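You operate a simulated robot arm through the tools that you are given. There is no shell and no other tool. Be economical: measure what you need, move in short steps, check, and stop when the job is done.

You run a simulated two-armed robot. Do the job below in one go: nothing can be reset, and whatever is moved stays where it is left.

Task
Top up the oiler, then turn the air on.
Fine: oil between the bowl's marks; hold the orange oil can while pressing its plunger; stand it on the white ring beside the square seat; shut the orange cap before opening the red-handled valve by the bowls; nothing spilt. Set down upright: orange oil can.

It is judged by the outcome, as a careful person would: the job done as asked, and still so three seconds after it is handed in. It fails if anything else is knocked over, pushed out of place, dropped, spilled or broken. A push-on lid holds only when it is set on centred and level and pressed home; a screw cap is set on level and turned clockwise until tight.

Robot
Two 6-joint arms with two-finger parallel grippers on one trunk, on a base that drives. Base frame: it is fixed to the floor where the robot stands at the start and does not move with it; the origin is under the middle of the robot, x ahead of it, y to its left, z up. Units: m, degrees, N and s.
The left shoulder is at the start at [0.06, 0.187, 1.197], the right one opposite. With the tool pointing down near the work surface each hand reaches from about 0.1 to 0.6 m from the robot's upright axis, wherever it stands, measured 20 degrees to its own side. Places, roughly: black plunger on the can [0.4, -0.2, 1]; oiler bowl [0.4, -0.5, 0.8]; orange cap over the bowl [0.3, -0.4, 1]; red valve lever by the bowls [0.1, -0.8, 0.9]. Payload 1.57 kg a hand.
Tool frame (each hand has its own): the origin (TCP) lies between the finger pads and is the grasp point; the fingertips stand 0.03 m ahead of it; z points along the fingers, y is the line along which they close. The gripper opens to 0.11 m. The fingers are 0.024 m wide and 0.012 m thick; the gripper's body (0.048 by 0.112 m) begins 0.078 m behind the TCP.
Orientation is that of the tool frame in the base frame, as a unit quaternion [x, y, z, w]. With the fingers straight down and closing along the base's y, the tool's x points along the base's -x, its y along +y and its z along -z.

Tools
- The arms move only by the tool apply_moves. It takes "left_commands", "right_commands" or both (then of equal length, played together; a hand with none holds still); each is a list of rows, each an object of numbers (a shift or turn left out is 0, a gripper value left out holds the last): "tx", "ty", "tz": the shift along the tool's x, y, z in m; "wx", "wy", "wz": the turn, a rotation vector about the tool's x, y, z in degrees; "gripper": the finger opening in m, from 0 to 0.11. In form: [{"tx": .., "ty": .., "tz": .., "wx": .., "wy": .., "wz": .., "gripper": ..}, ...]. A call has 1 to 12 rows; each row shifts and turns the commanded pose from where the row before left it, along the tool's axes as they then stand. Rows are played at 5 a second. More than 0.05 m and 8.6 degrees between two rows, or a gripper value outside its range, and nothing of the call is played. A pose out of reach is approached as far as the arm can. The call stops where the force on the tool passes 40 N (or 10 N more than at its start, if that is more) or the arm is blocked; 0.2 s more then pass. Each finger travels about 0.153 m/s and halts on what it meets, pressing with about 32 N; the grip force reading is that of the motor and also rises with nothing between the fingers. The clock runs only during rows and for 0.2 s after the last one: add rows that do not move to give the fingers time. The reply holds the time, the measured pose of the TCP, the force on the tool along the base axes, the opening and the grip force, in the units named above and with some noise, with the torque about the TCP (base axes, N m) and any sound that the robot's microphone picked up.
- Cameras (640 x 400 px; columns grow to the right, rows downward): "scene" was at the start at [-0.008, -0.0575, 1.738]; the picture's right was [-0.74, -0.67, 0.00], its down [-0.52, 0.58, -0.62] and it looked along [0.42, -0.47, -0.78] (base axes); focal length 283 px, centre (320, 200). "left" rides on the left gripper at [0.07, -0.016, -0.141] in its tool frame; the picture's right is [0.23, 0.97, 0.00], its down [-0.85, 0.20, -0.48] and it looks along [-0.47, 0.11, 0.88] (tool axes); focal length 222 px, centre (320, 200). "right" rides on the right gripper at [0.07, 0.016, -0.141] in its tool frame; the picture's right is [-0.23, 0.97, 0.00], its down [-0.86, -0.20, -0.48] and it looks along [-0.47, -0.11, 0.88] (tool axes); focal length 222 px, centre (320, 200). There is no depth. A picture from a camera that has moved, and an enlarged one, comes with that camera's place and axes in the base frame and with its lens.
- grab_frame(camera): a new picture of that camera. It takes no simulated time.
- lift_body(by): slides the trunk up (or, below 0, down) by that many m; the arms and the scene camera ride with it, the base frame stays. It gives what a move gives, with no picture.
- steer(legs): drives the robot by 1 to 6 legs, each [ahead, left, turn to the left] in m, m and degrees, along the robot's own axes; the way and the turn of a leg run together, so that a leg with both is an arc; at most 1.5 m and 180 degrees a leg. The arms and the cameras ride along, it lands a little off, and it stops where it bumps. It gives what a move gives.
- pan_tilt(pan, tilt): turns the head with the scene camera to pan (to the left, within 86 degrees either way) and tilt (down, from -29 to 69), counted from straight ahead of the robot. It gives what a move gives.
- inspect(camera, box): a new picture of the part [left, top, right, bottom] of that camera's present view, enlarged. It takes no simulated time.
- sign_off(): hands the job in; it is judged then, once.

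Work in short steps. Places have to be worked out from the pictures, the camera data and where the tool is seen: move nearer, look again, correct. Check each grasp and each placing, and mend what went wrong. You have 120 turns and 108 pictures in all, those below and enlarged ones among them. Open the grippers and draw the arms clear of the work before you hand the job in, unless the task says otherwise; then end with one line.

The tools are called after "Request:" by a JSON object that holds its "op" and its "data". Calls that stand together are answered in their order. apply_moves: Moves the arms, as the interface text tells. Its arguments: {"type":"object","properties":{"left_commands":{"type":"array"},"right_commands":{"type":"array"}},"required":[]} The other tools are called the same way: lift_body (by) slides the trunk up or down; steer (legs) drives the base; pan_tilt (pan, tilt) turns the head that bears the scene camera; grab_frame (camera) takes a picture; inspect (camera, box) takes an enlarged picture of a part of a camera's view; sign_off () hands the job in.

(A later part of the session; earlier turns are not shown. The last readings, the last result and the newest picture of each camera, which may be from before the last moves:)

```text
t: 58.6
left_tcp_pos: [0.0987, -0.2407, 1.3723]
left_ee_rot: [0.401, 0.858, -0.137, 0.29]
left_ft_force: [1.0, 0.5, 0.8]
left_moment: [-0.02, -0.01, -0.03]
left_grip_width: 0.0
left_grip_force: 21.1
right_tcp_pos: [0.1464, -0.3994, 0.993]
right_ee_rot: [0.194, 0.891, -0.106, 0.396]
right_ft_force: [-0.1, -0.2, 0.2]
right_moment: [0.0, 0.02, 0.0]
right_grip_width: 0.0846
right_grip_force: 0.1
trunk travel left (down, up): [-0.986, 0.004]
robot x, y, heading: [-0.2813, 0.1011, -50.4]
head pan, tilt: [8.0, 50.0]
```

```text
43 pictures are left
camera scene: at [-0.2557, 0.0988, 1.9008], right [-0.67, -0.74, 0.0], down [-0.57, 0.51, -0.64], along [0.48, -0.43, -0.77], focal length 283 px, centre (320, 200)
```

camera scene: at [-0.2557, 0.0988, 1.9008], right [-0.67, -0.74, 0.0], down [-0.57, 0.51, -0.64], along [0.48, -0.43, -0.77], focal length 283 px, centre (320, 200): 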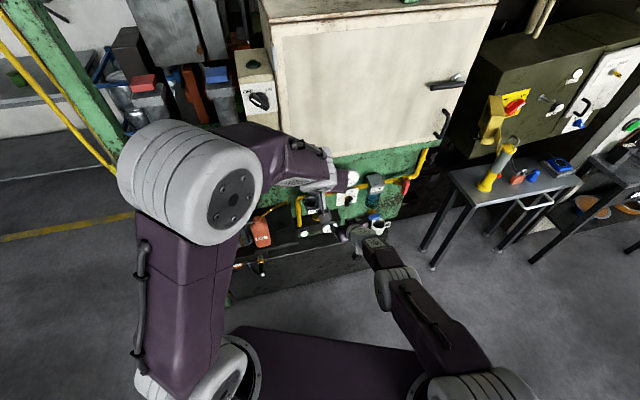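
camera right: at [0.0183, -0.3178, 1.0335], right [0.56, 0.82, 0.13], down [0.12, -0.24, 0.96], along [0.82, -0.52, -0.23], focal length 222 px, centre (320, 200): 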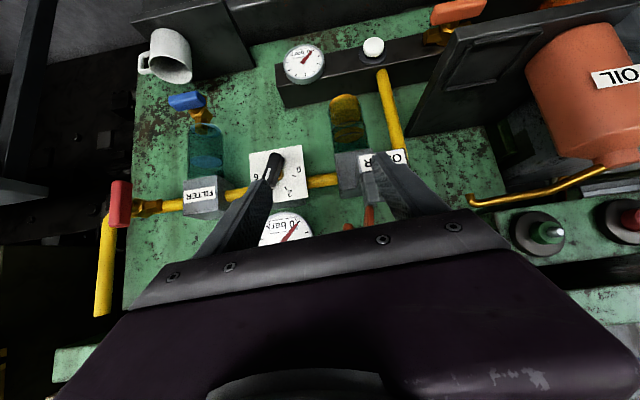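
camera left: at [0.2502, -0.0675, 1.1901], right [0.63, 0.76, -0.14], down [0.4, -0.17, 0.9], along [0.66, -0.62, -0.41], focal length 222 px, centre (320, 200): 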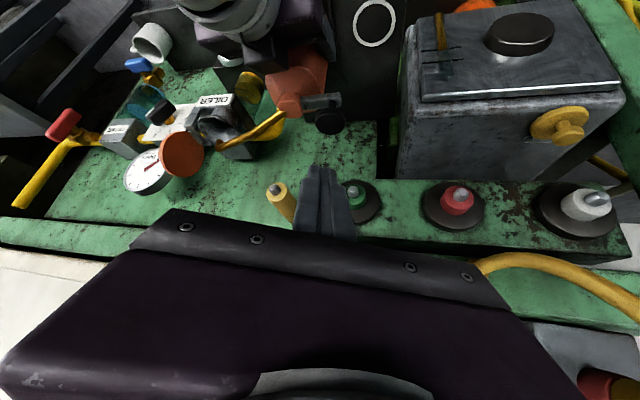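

Left arm blocks the head view, so I move it left/back. Right hand: close fingers, raise 4 cm and shift slightly right, to line up beside the cap's knob (est. knob n 0.48, u −0.263, z 1.018).

Request:
{"op": "apply_moves", "data": {"left_commands": [{"ty": 0.045}, {"ty": 0.045}, {"ty": 0.045}, {"ty": 0.045}, {"ty": 0.045}, {"ty": 0.045}], "right_commands": [{"tx": -0.0155, "tz": -0.0135, "ty": -0.015, "gripper": 0.0}, {"tx": -0.0155, "tz": -0.0135, "ty": -0.015}, {"ty": -0.01}, {}, {}, {}]}}

Request:
{"op": "inspect", "data": {"camera": "scene", "box": [240, 160, 440, 280]}}

Request:
{"op": "inspect", "data": {"camera": "right", "box": [220, 100, 460, 280]}}

```text
t: 60.0
left_tcp_pos: [0.3054, -0.0693, 1.3729]
left_ee_rot: [0.401, 0.858, -0.136, 0.291]
left_ft_force: [0.2, 0.8, -0.5]
left_moment: [0.02, 0.0, -0.02]
left_grip_width: 0.0001
left_grip_force: 21.0
right_tcp_pos: [0.1331, -0.4356, 1.0342]
right_ee_rot: [0.194, 0.892, -0.105, 0.394]
right_ft_force: [0.5, 0.8, -0.1]
right_moment: [0.03, 0.03, -0.01]
right_grip_width: 0.0
right_grip_force: 21.6
right hand out of reach, approached as far as the arm can: row 1
trunk travel left (down, up): [-0.986, 0.004]
robot x, y, heading: [-0.2774, 0.0999, -50.3]
head pan, tilt: [8.0, 50.0]
```

```text
3.20 times, centred on (340, 220) of scene
camera zoom: at [-0.2555, 0.0967, 1.9008], right [-0.67, -0.74, 0.0], down [-0.57, 0.51, -0.64], along [0.48, -0.43, -0.77], focal length 906 px, centre (256, 136)
```

zoom: 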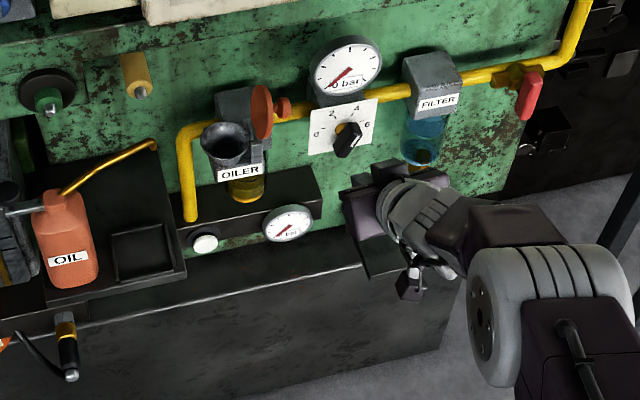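

```text
2.22 times, centred on (340, 190) of right
camera zoom: at [0.0036, -0.3542, 1.0756], right [0.56, 0.82, 0.14], down [0.12, -0.24, 0.96], along [0.82, -0.52, -0.23], focal length 494 px, centre (276, 222)
```

zoom: 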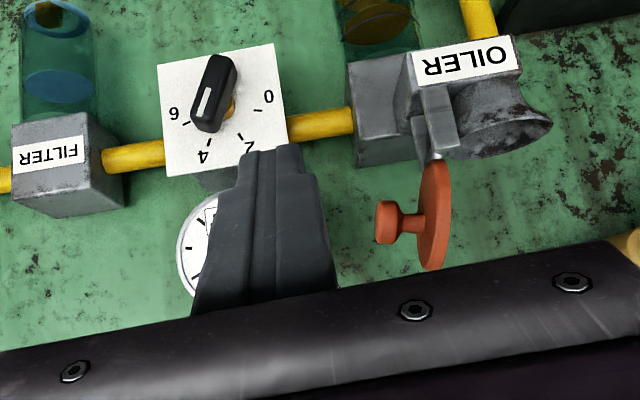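

Geometry confirmed (knob u −0.265, z 1.013). Shift 15 mm left to stay off the gauge, then drive in along the normal by 0.13 m and check.

Request:
{"op": "apply_moves", "data": {"right_commands": [{"ty": 0.015}]}}

Request:
{"op": "steer", "data": {"legs": [[0.1204, 0.0489, 0]]}}

Request:
{"op": "grab_frame", "data": {"camera": "right"}}

Request:
{"op": "inspect", "data": {"camera": "scene", "box": [260, 140, 440, 270]}}

```text
t: 60.4
left_tcp_pos: [0.3029, -0.0712, 1.3735]
left_ee_rot: [0.402, 0.858, -0.136, 0.291]
left_ft_force: [0.1, -0.5, -0.7]
left_moment: [-0.04, -0.02, -0.02]
left_grip_width: 0.0002
left_grip_force: 20.7
right_tcp_pos: [0.1378, -0.4242, 1.0354]
right_ee_rot: [0.195, 0.891, -0.107, 0.397]
right_ft_force: [1.0, 0.1, -0.7]
right_moment: [0.0, 0.0, -0.02]
right_grip_width: 0.0
right_grip_force: 21.2
trunk travel left (down, up): [-0.986, 0.004]
robot x, y, heading: [-0.2759, 0.1054, -50.3]
head pan, tilt: [8.0, 50.0]
```

```text
t: 61.7
left_tcp_pos: [0.4144, -0.1314, 1.3757]
left_ee_rot: [0.401, 0.857, -0.136, 0.293]
left_ft_force: [0.1, -0.3, 0.3]
left_moment: [0.03, -0.03, 0.02]
left_grip_width: 0.0
left_grip_force: 21.7
right_tcp_pos: [0.2495, -0.4837, 1.0365]
right_ee_rot: [0.195, 0.891, -0.106, 0.397]
right_ft_force: [0.2, -0.5, 1.3]
right_moment: [-0.01, 0.02, -0.01]
right_grip_width: 0.0
right_grip_force: 21.3
trunk travel left (down, up): [-0.986, 0.004]
robot x, y, heading: [-0.1591, 0.0418, -50.1]
head pan, tilt: [8.0, 50.0]
```

```text
40 pictures are left
camera right: at [0.1207, -0.4024, 1.0767], right [0.56, 0.82, 0.14], down [0.12, -0.24, 0.96], along [0.82, -0.52, -0.23], focal length 222 px, centre (320, 200)
```

right: 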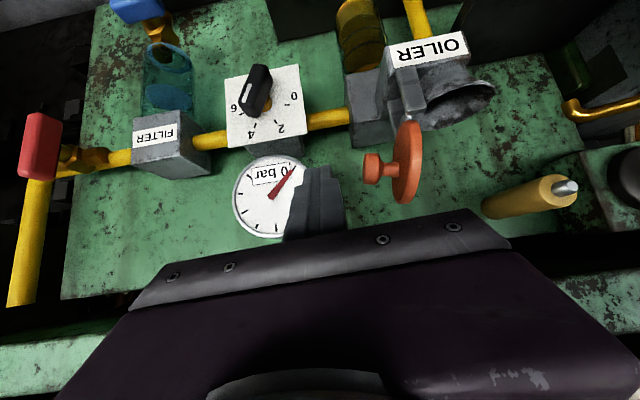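

```text
3.08 times, centred on (350, 205) of scene
camera zoom: at [-0.1477, 0.036, 1.9008], right [-0.67, -0.74, 0.0], down [-0.57, 0.51, -0.64], along [0.48, -0.43, -0.76], focal length 871 px, centre (228, 185)
```

zoom: 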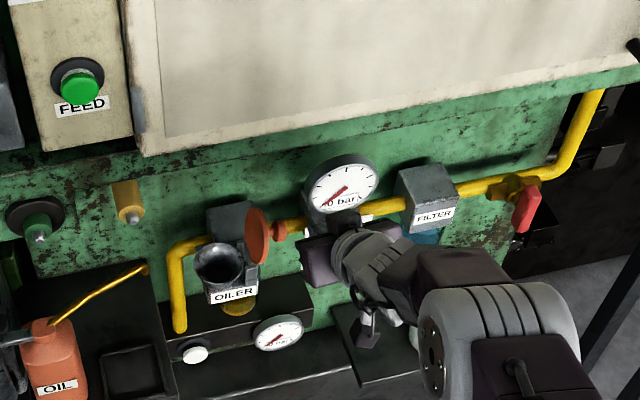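

Finger is right of the knob (gap OK). Advance 18 mm and slightly down so the finger spans the knob.

Request:
{"op": "apply_moves", "data": {"right_commands": [{"tx": -0.0037, "tz": 0.0088}, {"tx": -0.0037, "tz": 0.0088}, {}]}}

Request:
{"op": "inspect", "data": {"camera": "right", "box": [220, 100, 460, 280]}}

```text
t: 62.5
left_tcp_pos: [0.4191, -0.1345, 1.3734]
left_ee_rot: [0.401, 0.858, -0.136, 0.291]
left_ft_force: [-0.1, -0.7, -0.6]
left_moment: [0.0, 0.04, 0.0]
left_grip_width: 0.0
left_grip_force: 21.3
right_tcp_pos: [0.2666, -0.4863, 1.0299]
right_ee_rot: [0.191, 0.891, -0.097, 0.399]
right_ft_force: [-0.4, 0.8, -0.2]
right_moment: [-0.01, -0.02, -0.01]
right_grip_width: 0.0
right_grip_force: 20.9
right hand out of reach, approached as far as the arm can: row 2
trunk travel left (down, up): [-0.986, 0.004]
robot x, y, heading: [-0.1635, 0.0376, -50.3]
head pan, tilt: [8.0, 50.0]
```

```text
2.22 times, centred on (340, 190) of right
camera zoom: at [0.1357, -0.4072, 1.0709], right [0.55, 0.82, 0.15], down [0.11, -0.25, 0.96], along [0.83, -0.51, -0.23], focal length 494 px, centre (276, 222)
```

zoom: 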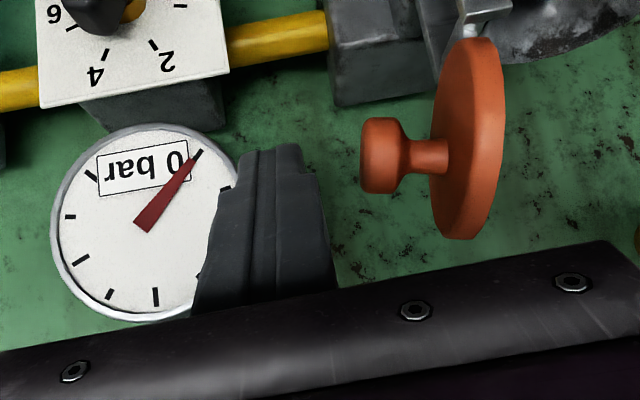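

Finger is level with the knob. Push left toward the mouth in small steps.

Request:
{"op": "apply_moves", "data": {"right_commands": [{"ty": 0.012}, {"ty": 0.012}, {"ty": 0.012}, {"ty": 0.01}]}}

Request:
{"op": "grab_frame", "data": {"camera": "right"}}

```text
t: 63.5
left_tcp_pos: [0.4167, -0.1324, 1.3745]
left_ee_rot: [0.401, 0.857, -0.136, 0.292]
left_ft_force: [-0.5, 0.2, 0.4]
left_moment: [0.01, -0.01, -0.03]
left_grip_width: 0.0
left_grip_force: 21.6
right_tcp_pos: [0.2843, -0.4567, 1.0273]
right_ee_rot: [0.194, 0.891, -0.106, 0.396]
right_ft_force: [-0.7, -0.6, 1.1]
right_moment: [-0.02, -0.02, -0.02]
right_grip_width: 0.0
right_grip_force: 21.1
right hand out of reach, approached as far as the arm can: row 1, 2
trunk travel left (down, up): [-0.986, 0.004]
robot x, y, heading: [-0.1608, 0.038, -50.4]
head pan, tilt: [8.0, 50.0]
```

```text
37 pictures are left
camera right: at [0.1533, -0.3752, 1.0686], right [0.56, 0.82, 0.14], down [0.12, -0.24, 0.96], along [0.82, -0.52, -0.23], focal length 222 px, centre (320, 200)
```

right: 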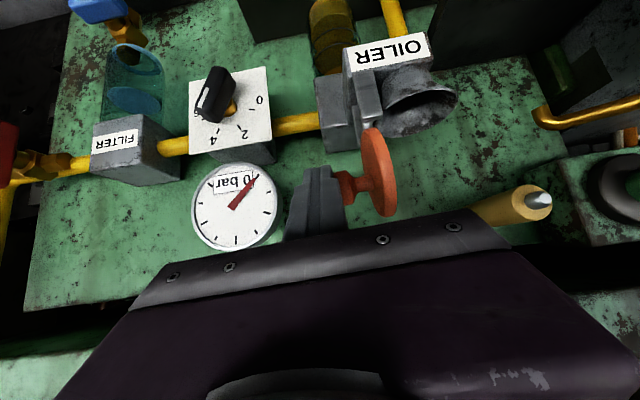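

Finger is at the knob and the cap seems to start moving. Continue pushing.

Request:
{"op": "apply_moves", "data": {"right_commands": [{"ty": 0.012}, {"ty": 0.012}, {"ty": 0.012}]}}

Request:
{"op": "grab_frame", "data": {"camera": "right"}}

```text
t: 64.3
left_tcp_pos: [0.4185, -0.1326, 1.3729]
left_ee_rot: [0.402, 0.858, -0.136, 0.291]
left_ft_force: [0.0, -0.2, -0.6]
left_moment: [0.01, 0.01, -0.01]
left_grip_width: 0.0004
left_grip_force: 21.7
right_tcp_pos: [0.2934, -0.4351, 1.0257]
right_ee_rot: [0.193, 0.892, -0.103, 0.396]
right_ft_force: [-0.5, -0.6, -0.3]
right_moment: [-0.03, 0.01, 0.0]
right_grip_width: 0.0
right_grip_force: 21.3
right hand out of reach, approached as far as the arm can: row 3
trunk travel left (down, up): [-0.986, 0.004]
robot x, y, heading: [-0.1608, 0.0414, -50.4]
head pan, tilt: [8.0, 50.0]
```

```text
36 pictures are left
camera right: at [0.1638, -0.3543, 1.0672], right [0.56, 0.82, 0.14], down [0.12, -0.24, 0.96], along [0.82, -0.52, -0.23], focal length 222 px, centre (320, 200)
```

right: 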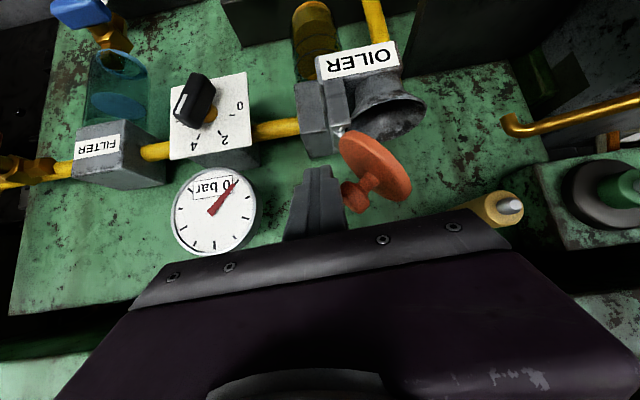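

The cap is rotating nicely. The arm's sideways reach is at its limit, so push on with a small base shift of 0.04 m along the bench.

Request:
{"op": "steer", "data": {"legs": [[-0.015, 0.037, 0]]}}

Request:
{"op": "grab_frame", "data": {"camera": "right"}}

```text
t: 65.2
left_tcp_pos: [0.4309, -0.1046, 1.3749]
left_ee_rot: [0.404, 0.857, -0.134, 0.291]
left_ft_force: [-1.5, -1.0, 0.3]
left_moment: [0.09, -0.01, 0.04]
left_grip_width: 0.0001
left_grip_force: 20.9
right_tcp_pos: [0.3094, -0.4053, 1.0253]
right_ee_rot: [0.195, 0.891, -0.101, 0.397]
right_ft_force: [-0.4, -0.2, 0.6]
right_moment: [0.02, -0.05, 0.02]
right_grip_width: 0.0
right_grip_force: 21.3
trunk travel left (down, up): [-0.986, 0.004]
robot x, y, heading: [-0.1382, 0.0734, -50.2]
head pan, tilt: [8.0, 50.0]
```

```text
35 pictures are left
camera right: at [0.1794, -0.3244, 1.0665], right [0.55, 0.82, 0.15], down [0.11, -0.25, 0.96], along [0.82, -0.52, -0.23], focal length 222 px, centre (320, 200)
```

right: 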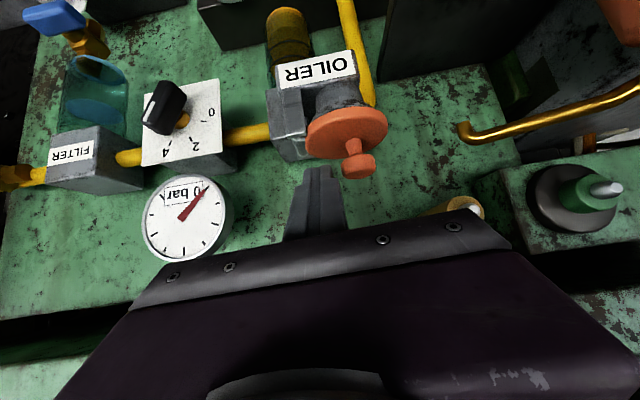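

The cap has flopped over the mouth. Zoom to see whether it is fully seated.

Request:
{"op": "inspect", "data": {"camera": "right", "box": [240, 30, 440, 200]}}

Request:
{"op": "inspect", "data": {"camera": "scene", "box": [240, 140, 420, 270]}}

```text
2.35 times, centred on (340, 115) of right
camera zoom: at [0.1794, -0.3244, 1.0665], right [0.55, 0.82, 0.15], down [0.11, -0.25, 0.96], along [0.82, -0.52, -0.23], focal length 523 px, centre (273, 400)
```

zoom: 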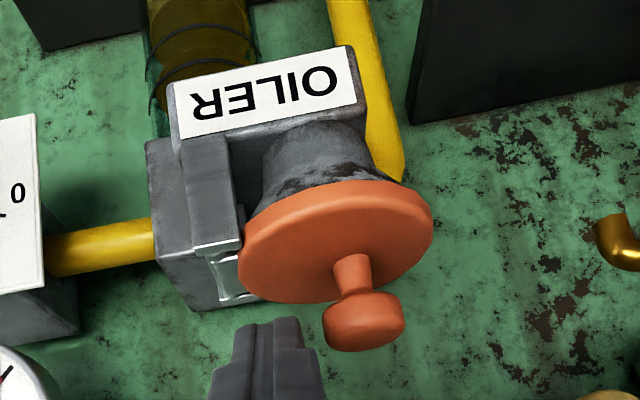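

```text
3.08 times, centred on (330, 205) of scene
camera zoom: at [-0.1309, 0.0581, 1.9008], right [-0.67, -0.74, -0.01], down [-0.56, 0.52, -0.64], along [0.48, -0.43, -0.77], focal length 871 px, centre (289, 185)
```

zoom: 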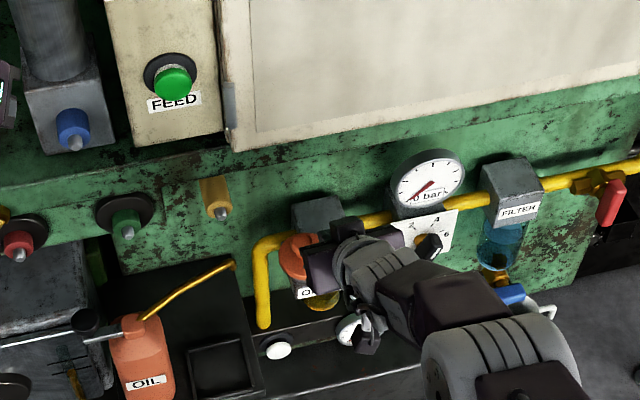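

Cap looks seated or nearly. To be sure I press its knob down: raise the finger 3 cm, shift 3.2 cm left over the knob.

Request:
{"op": "apply_moves", "data": {"right_commands": [{"tx": -0.0114, "tz": -0.0099}, {"tx": -0.0114, "tz": -0.0099}, {}]}}

Request:
{"op": "steer", "data": {"legs": [[-0.012, 0.0297, 0]]}}

Request:
{"op": "inspect", "data": {"camera": "right", "box": [220, 30, 460, 220]}}

```text
t: 66.0
left_tcp_pos: [0.4366, -0.0991, 1.3727]
left_ee_rot: [0.402, 0.858, -0.136, 0.291]
left_ft_force: [0.0, 0.4, -0.6]
left_moment: [-0.02, 0.02, 0.03]
left_grip_width: 0.0
left_grip_force: 21.0
right_tcp_pos: [0.3136, -0.4001, 1.0402]
right_ee_rot: [0.193, 0.892, -0.101, 0.396]
right_ft_force: [0.2, -0.5, 0.8]
right_moment: [-0.02, 0.0, -0.03]
right_grip_width: 0.0
right_grip_force: 21.3
right hand out of reach, approached as far as the arm can: row 2
trunk travel left (down, up): [-0.986, 0.004]
robot x, y, heading: [-0.1463, 0.0742, -50.3]
head pan, tilt: [8.0, 50.0]
```

```text
t: 66.8
left_tcp_pos: [0.4481, -0.0768, 1.3746]
left_ee_rot: [0.402, 0.857, -0.133, 0.292]
left_ft_force: [0.5, -1.0, -0.3]
left_moment: [0.06, -0.03, 0.05]
left_grip_width: 0.0001
left_grip_force: 21.3
right_tcp_pos: [0.326, -0.378, 1.041]
right_ee_rot: [0.194, 0.892, -0.098, 0.396]
right_ft_force: [0.1, -0.6, 0.1]
right_moment: [0.03, -0.07, 0.05]
right_grip_width: 0.0001
right_grip_force: 20.6
trunk travel left (down, up): [-0.986, 0.004]
robot x, y, heading: [-0.1272, 0.1049, -50.3]
head pan, tilt: [8.0, 50.0]
```

```text
2.11 times, centred on (340, 125) of right
camera zoom: at [0.1954, -0.2979, 1.0815], right [0.55, 0.82, 0.15], down [0.12, -0.25, 0.96], along [0.83, -0.51, -0.24], focal length 468 px, centre (278, 358)
```

zoom: 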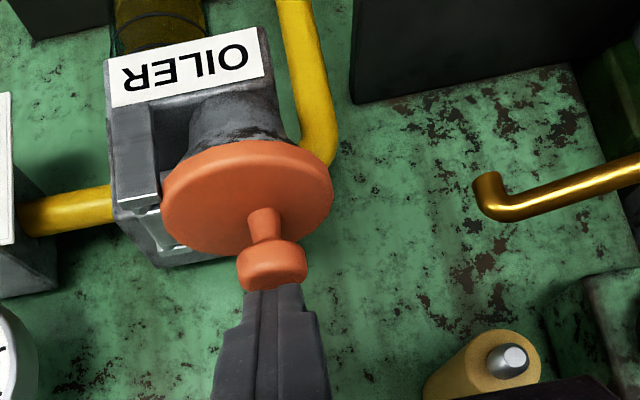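

The fingertip is directly over the knob (~7 mm gap). Press down gently with the trunk.

Request:
{"op": "lift_body", "data": {"by": -0.01}}

Request:
{"op": "lift_body", "data": {"by": -0.004}}

Request:
{"op": "inspect", "data": {"camera": "right", "box": [220, 30, 460, 220]}}

```text
t: 67.4
left_tcp_pos: [0.4494, -0.0675, 1.3658]
left_ee_rot: [0.402, 0.857, -0.136, 0.293]
left_ft_force: [-0.8, -0.1, 0.8]
left_moment: [0.04, -0.04, 0.03]
left_grip_width: 0.0
left_grip_force: 21.2
right_tcp_pos: [0.3294, -0.3701, 1.0373]
right_ee_rot: [0.19, 0.89, -0.101, 0.403]
right_ft_force: [4.5, 4.2, 21.8]
right_moment: [-0.05, -0.41, -0.16]
right_grip_width: 0.0
right_grip_force: 21.3
trunk travel left (down, up): [-0.976, 0.014]
robot x, y, heading: [-0.1305, 0.1027, -50.1]
head pan, tilt: [8.0, 50.0]
```

```text
t: 67.9
left_tcp_pos: [0.4461, -0.0649, 1.3623]
left_ee_rot: [0.402, 0.856, -0.137, 0.293]
left_ft_force: [-0.5, -0.5, 0.3]
left_moment: [-0.01, -0.01, -0.01]
left_grip_width: 0.0
left_grip_force: 21.6
right_tcp_pos: [0.3305, -0.3694, 1.0373]
right_ee_rot: [0.191, 0.888, -0.103, 0.405]
right_ft_force: [2.5, 1.8, 37.4]
right_moment: [-0.28, -0.53, 0.11]
right_grip_width: 0.0
right_grip_force: 21.7
trunk travel left (down, up): [-0.972, 0.018]
robot x, y, heading: [-0.128, 0.1067, -50.2]
head pan, tilt: [8.0, 50.0]
```

```text
2.11 times, centred on (340, 125) of right
camera zoom: at [0.1986, -0.2901, 1.0751], right [0.55, 0.82, 0.15], down [0.1, -0.24, 0.97], along [0.83, -0.51, -0.21], focal length 468 px, centre (278, 358)
```

zoom: 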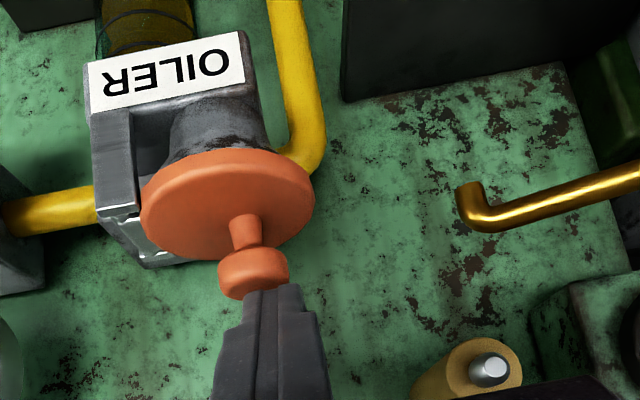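

Pressed to a hard stop (37 N): the cap is home. Raise off and drive straight back 0.2 m.

Request:
{"op": "lift_body", "data": {"by": 0.018}}

Request:
{"op": "steer", "data": {"legs": [[-0.185, -0.075, 0]]}}

Request:
{"op": "inspect", "data": {"camera": "right", "box": [100, 0, 520, 240]}}

Request:
{"op": "grab_frame", "data": {"camera": "scene"}}

```text
t: 68.6
left_tcp_pos: [0.4495, -0.0699, 1.3781]
left_ee_rot: [0.402, 0.857, -0.136, 0.292]
left_ft_force: [-0.7, -0.5, -0.5]
left_moment: [0.0, 0.0, 0.02]
left_grip_width: 0.0003
left_grip_force: 21.4
right_tcp_pos: [0.3247, -0.3713, 1.0431]
right_ee_rot: [0.193, 0.893, -0.099, 0.394]
right_ft_force: [-0.4, 0.0, -0.2]
right_moment: [0.03, 0.0, -0.01]
right_grip_width: 0.0
right_grip_force: 21.4
trunk travel left (down, up): [-0.99, 0.0]
robot x, y, heading: [-0.1302, 0.1033, -50.1]
head pan, tilt: [8.0, 50.0]
```

```text
t: 70.2
left_tcp_pos: [0.2823, 0.0199, 1.3743]
left_ee_rot: [0.401, 0.858, -0.136, 0.289]
left_ft_force: [-0.6, 0.7, 0.3]
left_moment: [0.01, 0.03, -0.02]
left_grip_width: 0.0001
left_grip_force: 20.9
right_tcp_pos: [0.1568, -0.2824, 1.0429]
right_ee_rot: [0.192, 0.893, -0.1, 0.394]
right_ft_force: [0.2, -0.2, -0.3]
right_moment: [0.02, 0.0, 0.01]
right_grip_width: 0.0
right_grip_force: 21.1
trunk travel left (down, up): [-0.99, 0.0]
robot x, y, heading: [-0.3048, 0.1939, -50.2]
head pan, tilt: [8.0, 50.0]
```

```text
1.52 times, centred on (310, 120) of right
camera zoom: at [0.0272, -0.2022, 1.0849], right [0.55, 0.82, 0.14], down [0.12, -0.25, 0.96], along [0.83, -0.51, -0.24], focal length 338 px, centre (335, 322)
```

zoom: 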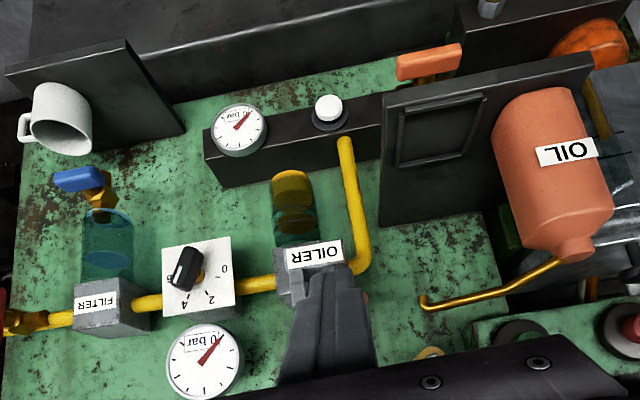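

```text
29 pictures are left
camera scene: at [-0.2767, 0.1852, 1.9046], right [-0.67, -0.74, 0.0], down [-0.57, 0.51, -0.64], along [0.47, -0.43, -0.77], focal length 283 px, centre (320, 200)
```

scene: 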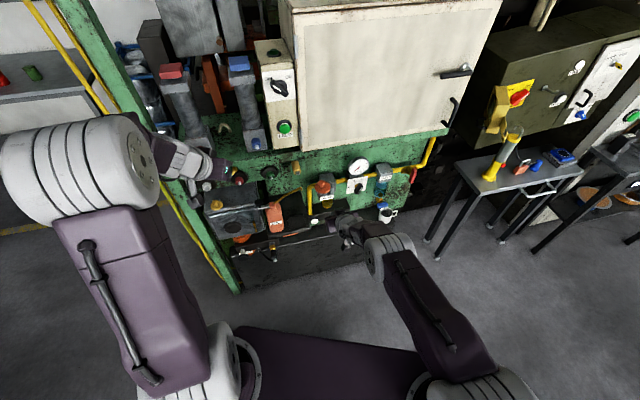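

Cap closed, can upright on its place. Now the valve, estimated at n≈0.52, u≈−0.66, z≈0.90. Open the right fingers slightly later; first drive 0.44 m right along the bench and look.

Request:
{"op": "steer", "data": {"legs": [[0.166, -0.408, 0]]}}

Request:
{"op": "grab_frame", "data": {"camera": "right"}}

Request:
{"op": "inspect", "data": {"camera": "scene", "box": [260, 110, 440, 240]}}

```text
t: 72.8
left_tcp_pos: [0.0689, -0.3679, 1.3766]
left_ee_rot: [0.401, 0.858, -0.137, 0.29]
left_ft_force: [-0.1, -0.2, -0.2]
left_moment: [-0.01, 0.0, -0.02]
left_grip_width: 0.0
left_grip_force: 20.7
right_tcp_pos: [-0.0556, -0.6702, 1.0462]
right_ee_rot: [0.191, 0.893, -0.1, 0.396]
right_ft_force: [0.3, -0.7, -0.1]
right_moment: [0.01, 0.0, -0.03]
right_grip_width: 0.0
right_grip_force: 21.4
trunk travel left (down, up): [-0.99, 0.0]
robot x, y, heading: [-0.5137, -0.1968, -50.0]
head pan, tilt: [8.0, 50.0]
```

```text
28 pictures are left
camera right: at [-0.1853, -0.5906, 1.0871], right [0.55, 0.82, 0.14], down [0.12, -0.25, 0.96], along [0.83, -0.51, -0.23], focal length 222 px, centre (320, 200)
```

right: 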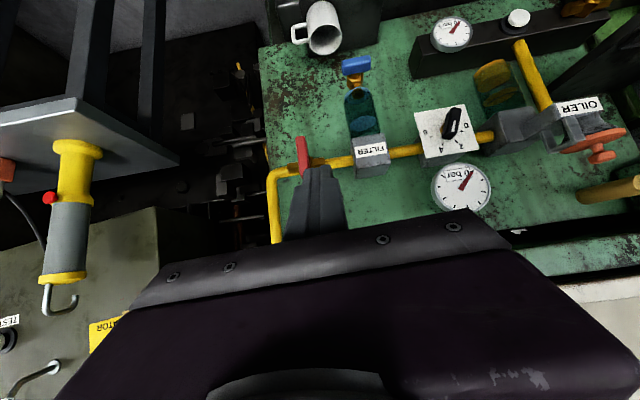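

```text
3.08 times, centred on (350, 175) of scene
camera zoom: at [-0.4912, -0.2005, 1.9048], right [-0.67, -0.74, 0.0], down [-0.57, 0.51, -0.64], along [0.48, -0.43, -0.77], focal length 871 px, centre (228, 277)
```

zoom: 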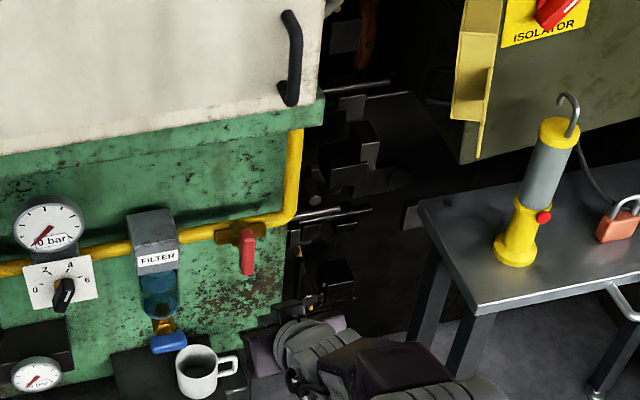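

The lever hangs straight down from the pipe (crosswise = closed); it must swing to lie along the pipe. Zoom closer.

Request:
{"op": "inspect", "data": {"camera": "right", "box": [240, 100, 400, 240]}}

Request:
{"op": "inspect", "data": {"camera": "scene", "box": [305, 145, 365, 190]}}

```text
2.86 times, centred on (320, 170) of right
camera zoom: at [-0.1853, -0.5906, 1.0871], right [0.55, 0.82, 0.14], down [0.12, -0.25, 0.96], along [0.83, -0.51, -0.23], focal length 635 px, centre (320, 286)
```

zoom: 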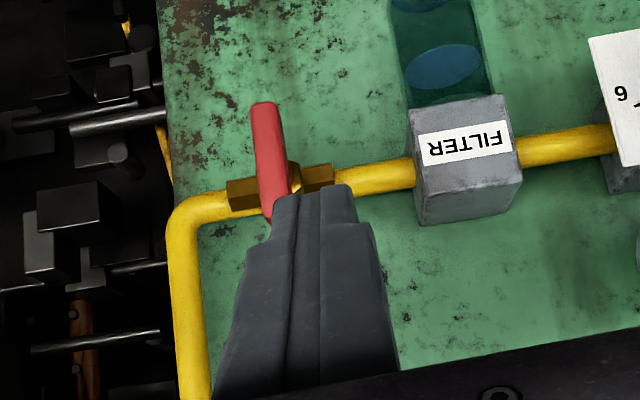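

```text
8.89 times, centred on (335, 168) of scene
camera zoom: at [-0.4912, -0.2005, 1.9048], right [-0.67, -0.74, 0.0], down [-0.57, 0.51, -0.64], along [0.48, -0.43, -0.77], focal length 2517 px, centre (187, 489)
```

zoom: 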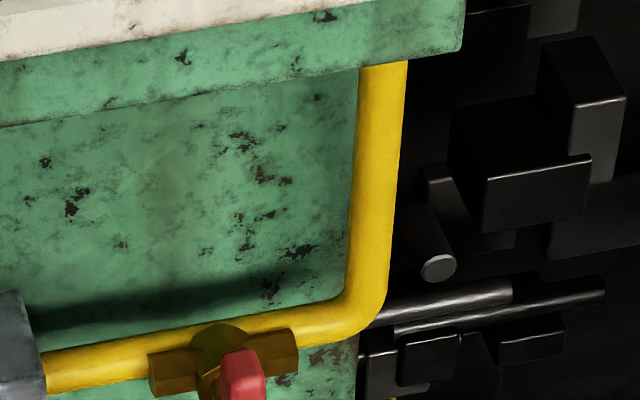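

Lever tip is at about (n 0.517, u −0.655, z 0.853), pivot near z 0.91. My finger is on its left side already (u −0.617); lower the trunk to lever-tip height and drive in most of the way.

Request:
{"op": "lift_body", "data": {"by": -0.158}}

Request:
{"op": "steer", "data": {"legs": [[0.165, 0.067, 0]]}}

Request:
{"op": "grab_frame", "data": {"camera": "right"}}

Request:
{"op": "inspect", "data": {"camera": "scene", "box": [240, 110, 420, 240]}}

```text
t: 74.7
left_tcp_pos: [0.0676, -0.3684, 1.2191]
left_ee_rot: [0.402, 0.857, -0.136, 0.291]
left_ft_force: [0.3, 1.1, -0.1]
left_moment: [0.01, 0.02, 0.0]
left_grip_width: 0.0001
left_grip_force: 21.5
right_tcp_pos: [-0.0553, -0.6721, 0.887]
right_ee_rot: [0.191, 0.893, -0.1, 0.396]
right_ft_force: [0.6, 0.8, -0.4]
right_moment: [-0.01, -0.04, 0.0]
right_grip_width: 0.0
right_grip_force: 21.7
trunk travel left (down, up): [-0.832, 0.158]
robot x, y, heading: [-0.5107, -0.1941, -50.2]
head pan, tilt: [8.0, 50.0]
```

```text
t: 76.2
left_tcp_pos: [0.2242, -0.45, 1.221]
left_ee_rot: [0.401, 0.857, -0.136, 0.293]
left_ft_force: [0.0, 0.7, -0.3]
left_moment: [0.02, -0.02, -0.01]
left_grip_width: 0.0
left_grip_force: 21.2
right_tcp_pos: [0.1019, -0.7544, 0.8892]
right_ee_rot: [0.191, 0.892, -0.1, 0.397]
right_ft_force: [-0.7, 0.6, 0.7]
right_moment: [0.0, -0.02, 0.01]
right_grip_width: 0.0
right_grip_force: 21.2
trunk travel left (down, up): [-0.832, 0.158]
robot x, y, heading: [-0.3542, -0.2817, -49.9]
head pan, tilt: [8.0, 50.0]
```

```text
24 pictures are left
camera right: at [-0.0285, -0.6751, 0.9301], right [0.55, 0.82, 0.14], down [0.12, -0.25, 0.96], along [0.83, -0.51, -0.23], focal length 222 px, centre (320, 200)
```

right: 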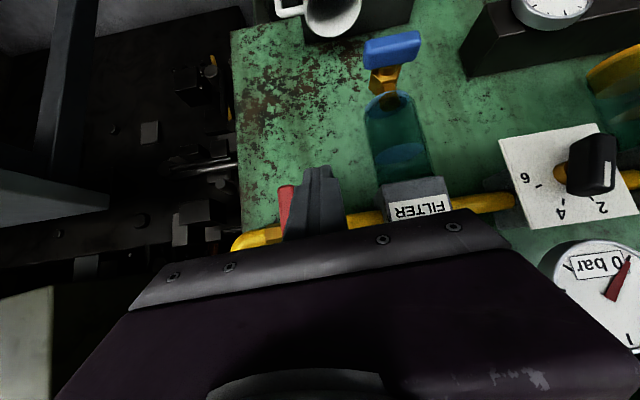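

```text
3.08 times, centred on (330, 175) of scene
camera zoom: at [-0.338, -0.286, 1.7468], right [-0.67, -0.74, 0.0], down [-0.57, 0.51, -0.64], along [0.48, -0.43, -0.76], focal length 871 px, centre (289, 277)
```

zoom: 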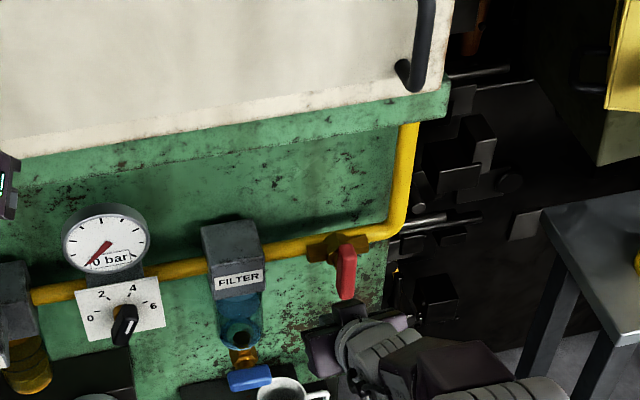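

Consistent: lever end at n≈0.512, u≈−0.654. Advance 0.05 m so the finger overlaps the lever, then push to the right (−u).

Request:
{"op": "steer", "data": {"legs": [[0.049, 0.02, 0]]}}

Request:
{"op": "inspect", "data": {"camera": "right", "box": [220, 100, 420, 260]}}

```text
t: 77.3
left_tcp_pos: [0.2733, -0.4771, 1.2183]
left_ee_rot: [0.402, 0.859, -0.136, 0.288]
left_ft_force: [-0.4, -1.0, 0.1]
left_moment: [0.03, 0.0, 0.02]
left_grip_width: 0.0002
left_grip_force: 21.3
right_tcp_pos: [0.153, -0.7813, 0.8853]
right_ee_rot: [0.19, 0.893, -0.099, 0.395]
right_ft_force: [0.2, -1.0, -0.2]
right_moment: [-0.02, 0.01, 0.0]
right_grip_width: 0.0
right_grip_force: 21.2
trunk travel left (down, up): [-0.832, 0.158]
robot x, y, heading: [-0.3101, -0.3051, -49.8]
head pan, tilt: [8.0, 50.0]
stopped in leg 1: the force on the tool passed its limit at 106 N (the readings are from after the stop); the commanded pose is now the measured one
```

```text
2.50 times, centred on (320, 180) of right
camera zoom: at [0.0222, -0.7014, 0.928], right [0.55, 0.83, 0.14], down [0.12, -0.25, 0.96], along [0.83, -0.51, -0.24], focal length 555 px, centre (320, 250)
```

zoom: 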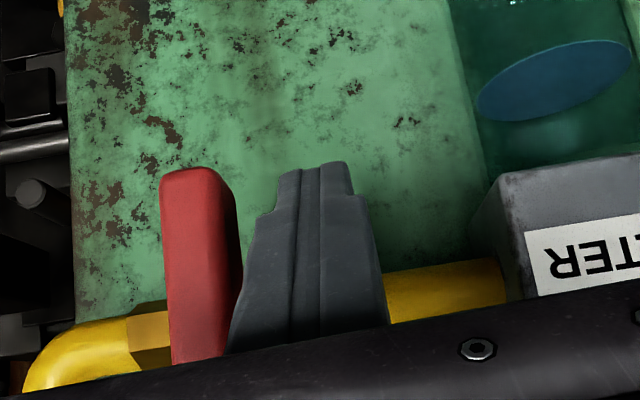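

The drive bumped (finger tip against the pipe/valve body, nothing seems displaced). I ease down and back slightly, then push the lever gently to the right.

Request:
{"op": "apply_moves", "data": {"right_commands": [{"tx": 0.0099, "tz": 0.0007}, {"ty": -0.01}, {"ty": -0.01}, {"ty": -0.01}, {}]}}

Request:
{"op": "inspect", "data": {"camera": "right", "box": [220, 100, 420, 260]}}

```text
t: 78.5
left_tcp_pos: [0.272, -0.473, 1.2198]
left_ee_rot: [0.4, 0.858, -0.137, 0.29]
left_ft_force: [-0.4, -1.1, 0.0]
left_moment: [0.0, -0.01, 0.0]
left_grip_width: 0.0
left_grip_force: 21.3
right_tcp_pos: [0.1381, -0.793, 0.8807]
right_ee_rot: [0.182, 0.894, -0.095, 0.397]
right_ft_force: [11.1, 20.5, 1.2]
right_moment: [0.19, -0.1, 0.19]
right_grip_width: 0.0
right_grip_force: 20.9
trunk travel left (down, up): [-0.832, 0.158]
robot x, y, heading: [-0.3032, -0.3062, -49.9]
head pan, tilt: [8.0, 50.0]
stopped in row 5 (right hand): the force on the tool passed its limit at 42 N (the readings are from after the stop); the commanded pose is now the measured one
```

```text
2.50 times, centred on (320, 180) of right
camera zoom: at [0.0056, -0.7171, 0.9214], right [0.53, 0.84, 0.14], down [0.13, -0.24, 0.96], along [0.84, -0.49, -0.23], focal length 555 px, centre (320, 250)
```

zoom: 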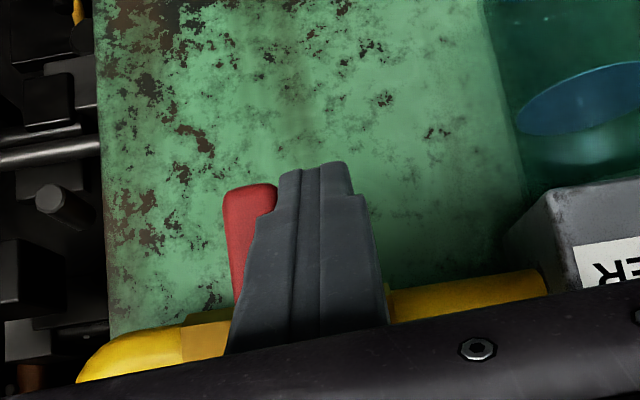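

The lever is firmly stopped in that direction, so it opens the other way. Release, back out, move to its right side.

Request:
{"op": "apply_moves", "data": {"right_commands": [{"ty": 0.012}, {"tx": 0.0045, "tz": 0.004}]}}

Request:
{"op": "steer", "data": {"legs": [[-0.074, -0.03, 0], [0.032, -0.079, 0]]}}

Request:
{"op": "grab_frame", "data": {"camera": "right"}}

```text
t: 79.1
left_tcp_pos: [0.2699, -0.4749, 1.2196]
left_ee_rot: [0.402, 0.858, -0.137, 0.289]
left_ft_force: [-0.6, 0.7, -0.4]
left_moment: [0.01, 0.0, 0.0]
left_grip_width: 0.0
left_grip_force: 21.3
right_tcp_pos: [0.1391, -0.7899, 0.8723]
right_ee_rot: [0.187, 0.894, -0.097, 0.395]
right_ft_force: [0.4, 0.0, -0.4]
right_moment: [-0.02, -0.01, 0.0]
right_grip_width: 0.0003
right_grip_force: 20.9
trunk travel left (down, up): [-0.832, 0.158]
robot x, y, heading: [-0.3118, -0.3084, -49.9]
head pan, tilt: [8.0, 50.0]
```

```text
t: 80.9
left_tcp_pos: [0.1645, -0.5098, 1.2206]
left_ee_rot: [0.401, 0.858, -0.139, 0.289]
left_ft_force: [0.4, 0.2, -0.2]
left_moment: [0.0, 0.0, -0.03]
left_grip_width: 0.0
left_grip_force: 20.9
right_tcp_pos: [0.0333, -0.8257, 0.8725]
right_ee_rot: [0.185, 0.895, -0.098, 0.395]
right_ft_force: [-0.1, 0.6, 0.3]
right_moment: [-0.01, 0.02, 0.0]
right_grip_width: 0.0
right_grip_force: 21.1
trunk travel left (down, up): [-0.832, 0.158]
robot x, y, heading: [-0.4227, -0.3428, -49.9]
head pan, tilt: [8.0, 50.0]
```

```text
20 pictures are left
camera right: at [-0.0989, -0.747, 0.915], right [0.54, 0.83, 0.14], down [0.13, -0.24, 0.96], along [0.83, -0.5, -0.24], focal length 222 px, centre (320, 200)
```

right: 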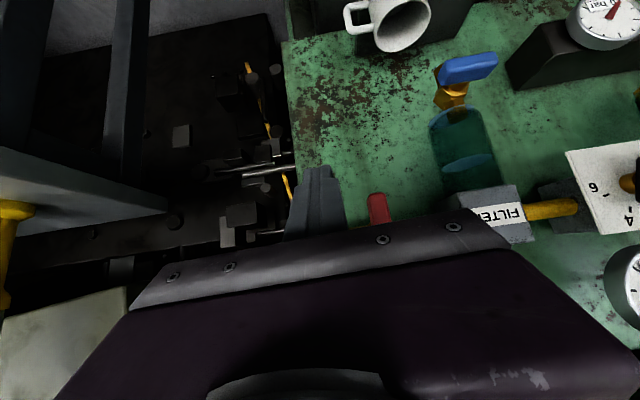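

Finger is now on the right side of the lever. Advance 0.068 m along the normal.

Request:
{"op": "steer", "data": {"legs": [[0.063, 0.0256, 0]]}}

Request:
{"op": "apply_moves", "data": {"right_commands": [{"ty": 0.011}, {"ty": 0.011}, {"ty": 0.011}]}}

Request:
{"op": "inspect", "data": {"camera": "right", "box": [220, 100, 420, 260]}}

```text
t: 81.9
left_tcp_pos: [0.2175, -0.5417, 1.2215]
left_ee_rot: [0.4, 0.858, -0.137, 0.291]
left_ft_force: [0.7, -0.2, -0.4]
left_moment: [0.01, -0.03, -0.01]
left_grip_width: 0.0
left_grip_force: 21.6
right_tcp_pos: [0.0886, -0.8565, 0.8754]
right_ee_rot: [0.184, 0.894, -0.097, 0.397]
right_ft_force: [-0.1, 0.6, -0.2]
right_moment: [0.0, -0.01, 0.03]
right_grip_width: 0.0
right_grip_force: 20.9
trunk travel left (down, up): [-0.832, 0.158]
robot x, y, heading: [-0.3558, -0.3717, -49.8]
head pan, tilt: [8.0, 50.0]
```

```text
t: 82.7
left_tcp_pos: [0.2247, -0.5456, 1.2188]
left_ee_rot: [0.401, 0.859, -0.137, 0.288]
left_ft_force: [0.3, -0.7, -0.3]
left_moment: [0.0, 0.01, -0.03]
left_grip_width: 0.0
left_grip_force: 21.7
right_tcp_pos: [0.0987, -0.8299, 0.8612]
right_ee_rot: [0.183, 0.904, -0.078, 0.379]
right_ft_force: [0.3, -0.4, -0.3]
right_moment: [-0.04, 0.02, -0.01]
right_grip_width: 0.0001
right_grip_force: 21.4
right hand out of reach, approached as far as the arm can: row 3
trunk travel left (down, up): [-0.832, 0.158]
robot x, y, heading: [-0.3569, -0.3764, -49.9]
head pan, tilt: [8.0, 50.0]
```

```text
2.50 times, centred on (320, 180) of right
camera zoom: at [-0.0337, -0.7565, 0.9106], right [0.53, 0.84, 0.16], down [0.16, -0.28, 0.95], along [0.83, -0.47, -0.28], focal length 555 px, centre (320, 250)
```

zoom: 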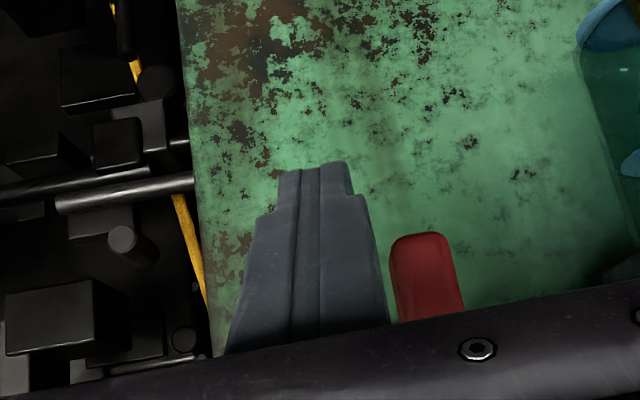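

The finger drifted low at its reach limit. Raise the trunk 12 mm and push left using the base in a small step.

Request:
{"op": "lift_body", "data": {"by": 0.012}}

Request:
{"op": "steer", "data": {"legs": [[-0.0135, 0.0333, 0]]}}

Request:
{"op": "inspect", "data": {"camera": "right", "box": [220, 100, 420, 260]}}

```text
t: 83.3
left_tcp_pos: [0.2234, -0.5451, 1.231]
left_ee_rot: [0.401, 0.859, -0.136, 0.289]
left_ft_force: [0.5, -0.2, -0.9]
left_moment: [-0.03, 0.01, -0.02]
left_grip_width: 0.0
left_grip_force: 21.2
right_tcp_pos: [0.0959, -0.8296, 0.8743]
right_ee_rot: [0.183, 0.904, -0.078, 0.379]
right_ft_force: [0.2, 0.1, 0.2]
right_moment: [-0.01, 0.03, 0.0]
right_grip_width: 0.0
right_grip_force: 21.8
trunk travel left (down, up): [-0.844, 0.146]
robot x, y, heading: [-0.3597, -0.3773, -49.9]
head pan, tilt: [8.0, 50.0]
```

```text
t: 84.1
left_tcp_pos: [0.2353, -0.5198, 1.232]
left_ee_rot: [0.403, 0.858, -0.134, 0.289]
left_ft_force: [-0.1, -0.7, 0.5]
left_moment: [0.1, -0.04, 0.07]
left_grip_width: 0.0001
left_grip_force: 21.6
right_tcp_pos: [0.1117, -0.8027, 0.8729]
right_ee_rot: [0.185, 0.903, -0.076, 0.38]
right_ft_force: [-0.8, -0.1, -0.5]
right_moment: [0.0, 0.01, 0.03]
right_grip_width: 0.0
right_grip_force: 21.5
trunk travel left (down, up): [-0.844, 0.146]
robot x, y, heading: [-0.3386, -0.343, -49.9]
head pan, tilt: [8.0, 50.0]
```

```text
2.50 times, centred on (320, 180) of right
camera zoom: at [-0.0207, -0.7296, 0.9224], right [0.53, 0.83, 0.17], down [0.16, -0.29, 0.94], along [0.84, -0.47, -0.28], focal length 555 px, centre (320, 250)
```

zoom: 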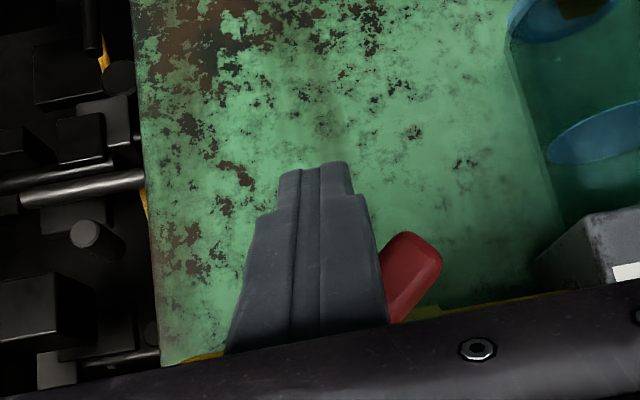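

The lever is turning. Continue: raise 15 mm and push another 30 mm.

Request:
{"op": "lift_body", "data": {"by": 0.012}}

Request:
{"op": "steer", "data": {"legs": [[-0.0113, 0.0278, 0]]}}

Request:
{"op": "inspect", "data": {"camera": "right", "box": [220, 100, 420, 260]}}

```text
t: 84.7
left_tcp_pos: [0.2384, -0.5165, 1.2438]
left_ee_rot: [0.402, 0.858, -0.136, 0.29]
left_ft_force: [-0.3, -0.4, -0.5]
left_moment: [0.02, 0.0, 0.01]
left_grip_width: 0.0001
left_grip_force: 21.8
right_tcp_pos: [0.1113, -0.8011, 0.8874]
right_ee_rot: [0.184, 0.903, -0.078, 0.379]
right_ft_force: [0.1, -0.5, 0.6]
right_moment: [0.0, -0.04, 0.03]
right_grip_width: 0.0
right_grip_force: 21.4
trunk travel left (down, up): [-0.856, 0.134]
robot x, y, heading: [-0.3384, -0.3424, -49.9]
head pan, tilt: [8.0, 50.0]
```

```text
t: 85.5
left_tcp_pos: [0.25, -0.4931, 1.2441]
left_ee_rot: [0.403, 0.858, -0.134, 0.289]
left_ft_force: [-0.9, 0.3, -1.3]
left_moment: [0.06, -0.05, 0.02]
left_grip_width: 0.0
left_grip_force: 20.9
right_tcp_pos: [0.1239, -0.7769, 0.8859]
right_ee_rot: [0.185, 0.903, -0.076, 0.38]
right_ft_force: [-0.2, -0.4, -0.2]
right_moment: [0.05, -0.01, 0.07]
right_grip_width: 0.0
right_grip_force: 21.2
trunk travel left (down, up): [-0.856, 0.134]
robot x, y, heading: [-0.3263, -0.3169, -49.7]
head pan, tilt: [8.0, 50.0]
```

```text
2.50 times, centred on (320, 180) of right
camera zoom: at [-0.0072, -0.7034, 0.9345], right [0.53, 0.83, 0.17], down [0.16, -0.29, 0.95], along [0.84, -0.47, -0.28], focal length 555 px, centre (320, 250)
```

zoom: 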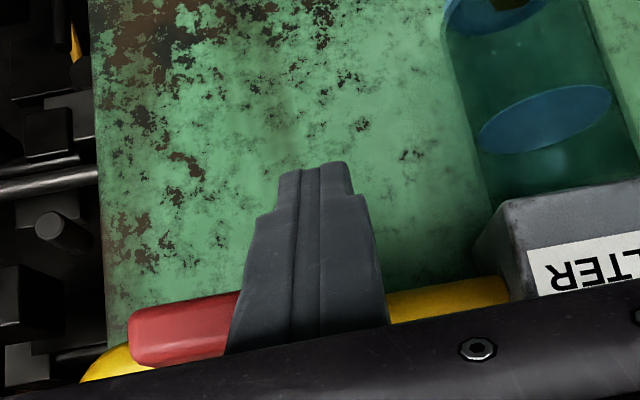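

The handle now appears lying along the pipe. Look from the head camera.

Request:
{"op": "inspect", "data": {"camera": "scene", "box": [240, 120, 400, 230]}}

```text
3.64 times, centred on (320, 175) of scene
camera zoom: at [-0.3103, -0.3335, 1.7708], right [-0.67, -0.74, -0.01], down [-0.57, 0.51, -0.64], along [0.48, -0.43, -0.77], focal length 1030 px, centre (320, 291)
```

zoom: 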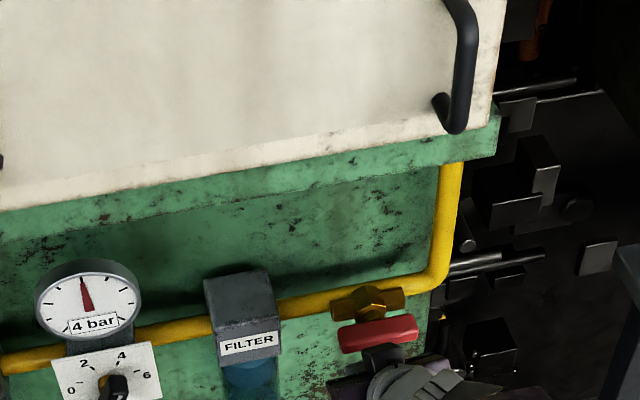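

Gauge reads 4 bar and the handle lies along the pipe: the air is on. Back straight out 0.25 m and check everything.

Request:
{"op": "steer", "data": {"legs": [[-0.23, -0.093, 0]]}}

Request:
{"op": "pan_tilt", "data": {"pan": 40, "tilt": 40}}

Request:
{"op": "grab_frame", "data": {"camera": "scene"}}

Request:
{"op": "grab_frame", "data": {"camera": "right"}}

```text
t: 87.4
left_tcp_pos: [0.0318, -0.3726, 1.2415]
left_ee_rot: [0.403, 0.858, -0.137, 0.288]
left_ft_force: [0.5, -0.1, 0.2]
left_moment: [0.0, 0.05, 0.01]
left_grip_width: 0.0001
left_grip_force: 20.8
right_tcp_pos: [-0.0953, -0.6556, 0.8851]
right_ee_rot: [0.185, 0.903, -0.079, 0.38]
right_ft_force: [0.6, 0.7, -0.2]
right_moment: [0.0, -0.01, 0.02]
right_grip_width: 0.0
right_grip_force: 21.3
trunk travel left (down, up): [-0.856, 0.134]
robot x, y, heading: [-0.5456, -0.1981, -50.1]
head pan, tilt: [8.0, 50.0]
```

```text
t: 88.3
left_tcp_pos: [0.03, -0.3718, 1.2431]
left_ee_rot: [0.403, 0.857, -0.138, 0.289]
left_ft_force: [0.0, 0.2, 0.5]
left_moment: [-0.04, -0.01, -0.03]
left_grip_width: 0.0001
left_grip_force: 21.4
right_tcp_pos: [-0.0974, -0.6556, 0.8884]
right_ee_rot: [0.186, 0.903, -0.08, 0.379]
right_ft_force: [-0.5, 0.2, 0.8]
right_moment: [-0.01, 0.01, -0.01]
right_grip_width: 0.0
right_grip_force: 20.8
trunk travel left (down, up): [-0.856, 0.134]
robot x, y, heading: [-0.5437, -0.2015, -49.9]
head pan, tilt: [40.0, 40.0]
```

```text
15 pictures are left
camera scene: at [-0.5005, -0.1694, 1.7849], right [-0.18, -0.98, 0.0], down [-0.63, 0.11, -0.77], along [0.75, -0.13, -0.64], focal length 283 px, centre (320, 200)
```

scene: 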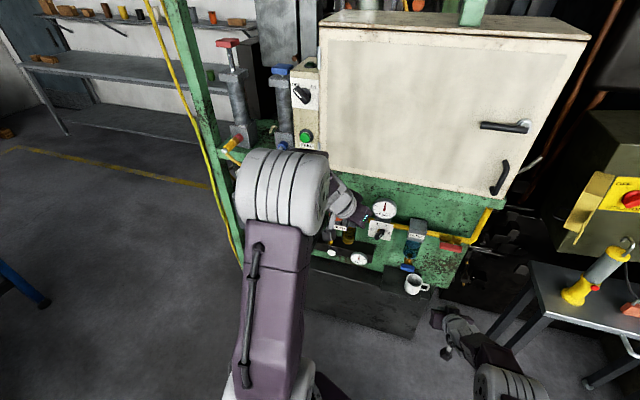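

```text
14 pictures are left
camera right: at [-0.2273, -0.5813, 0.9357], right [0.53, 0.83, 0.16], down [0.16, -0.28, 0.95], along [0.83, -0.48, -0.28], focal length 222 px, centre (320, 200)
```

right: 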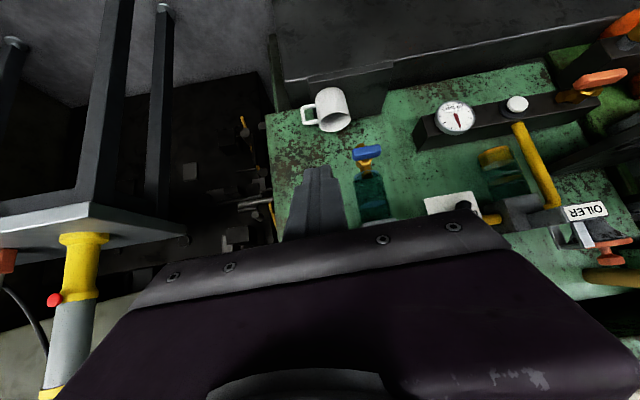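

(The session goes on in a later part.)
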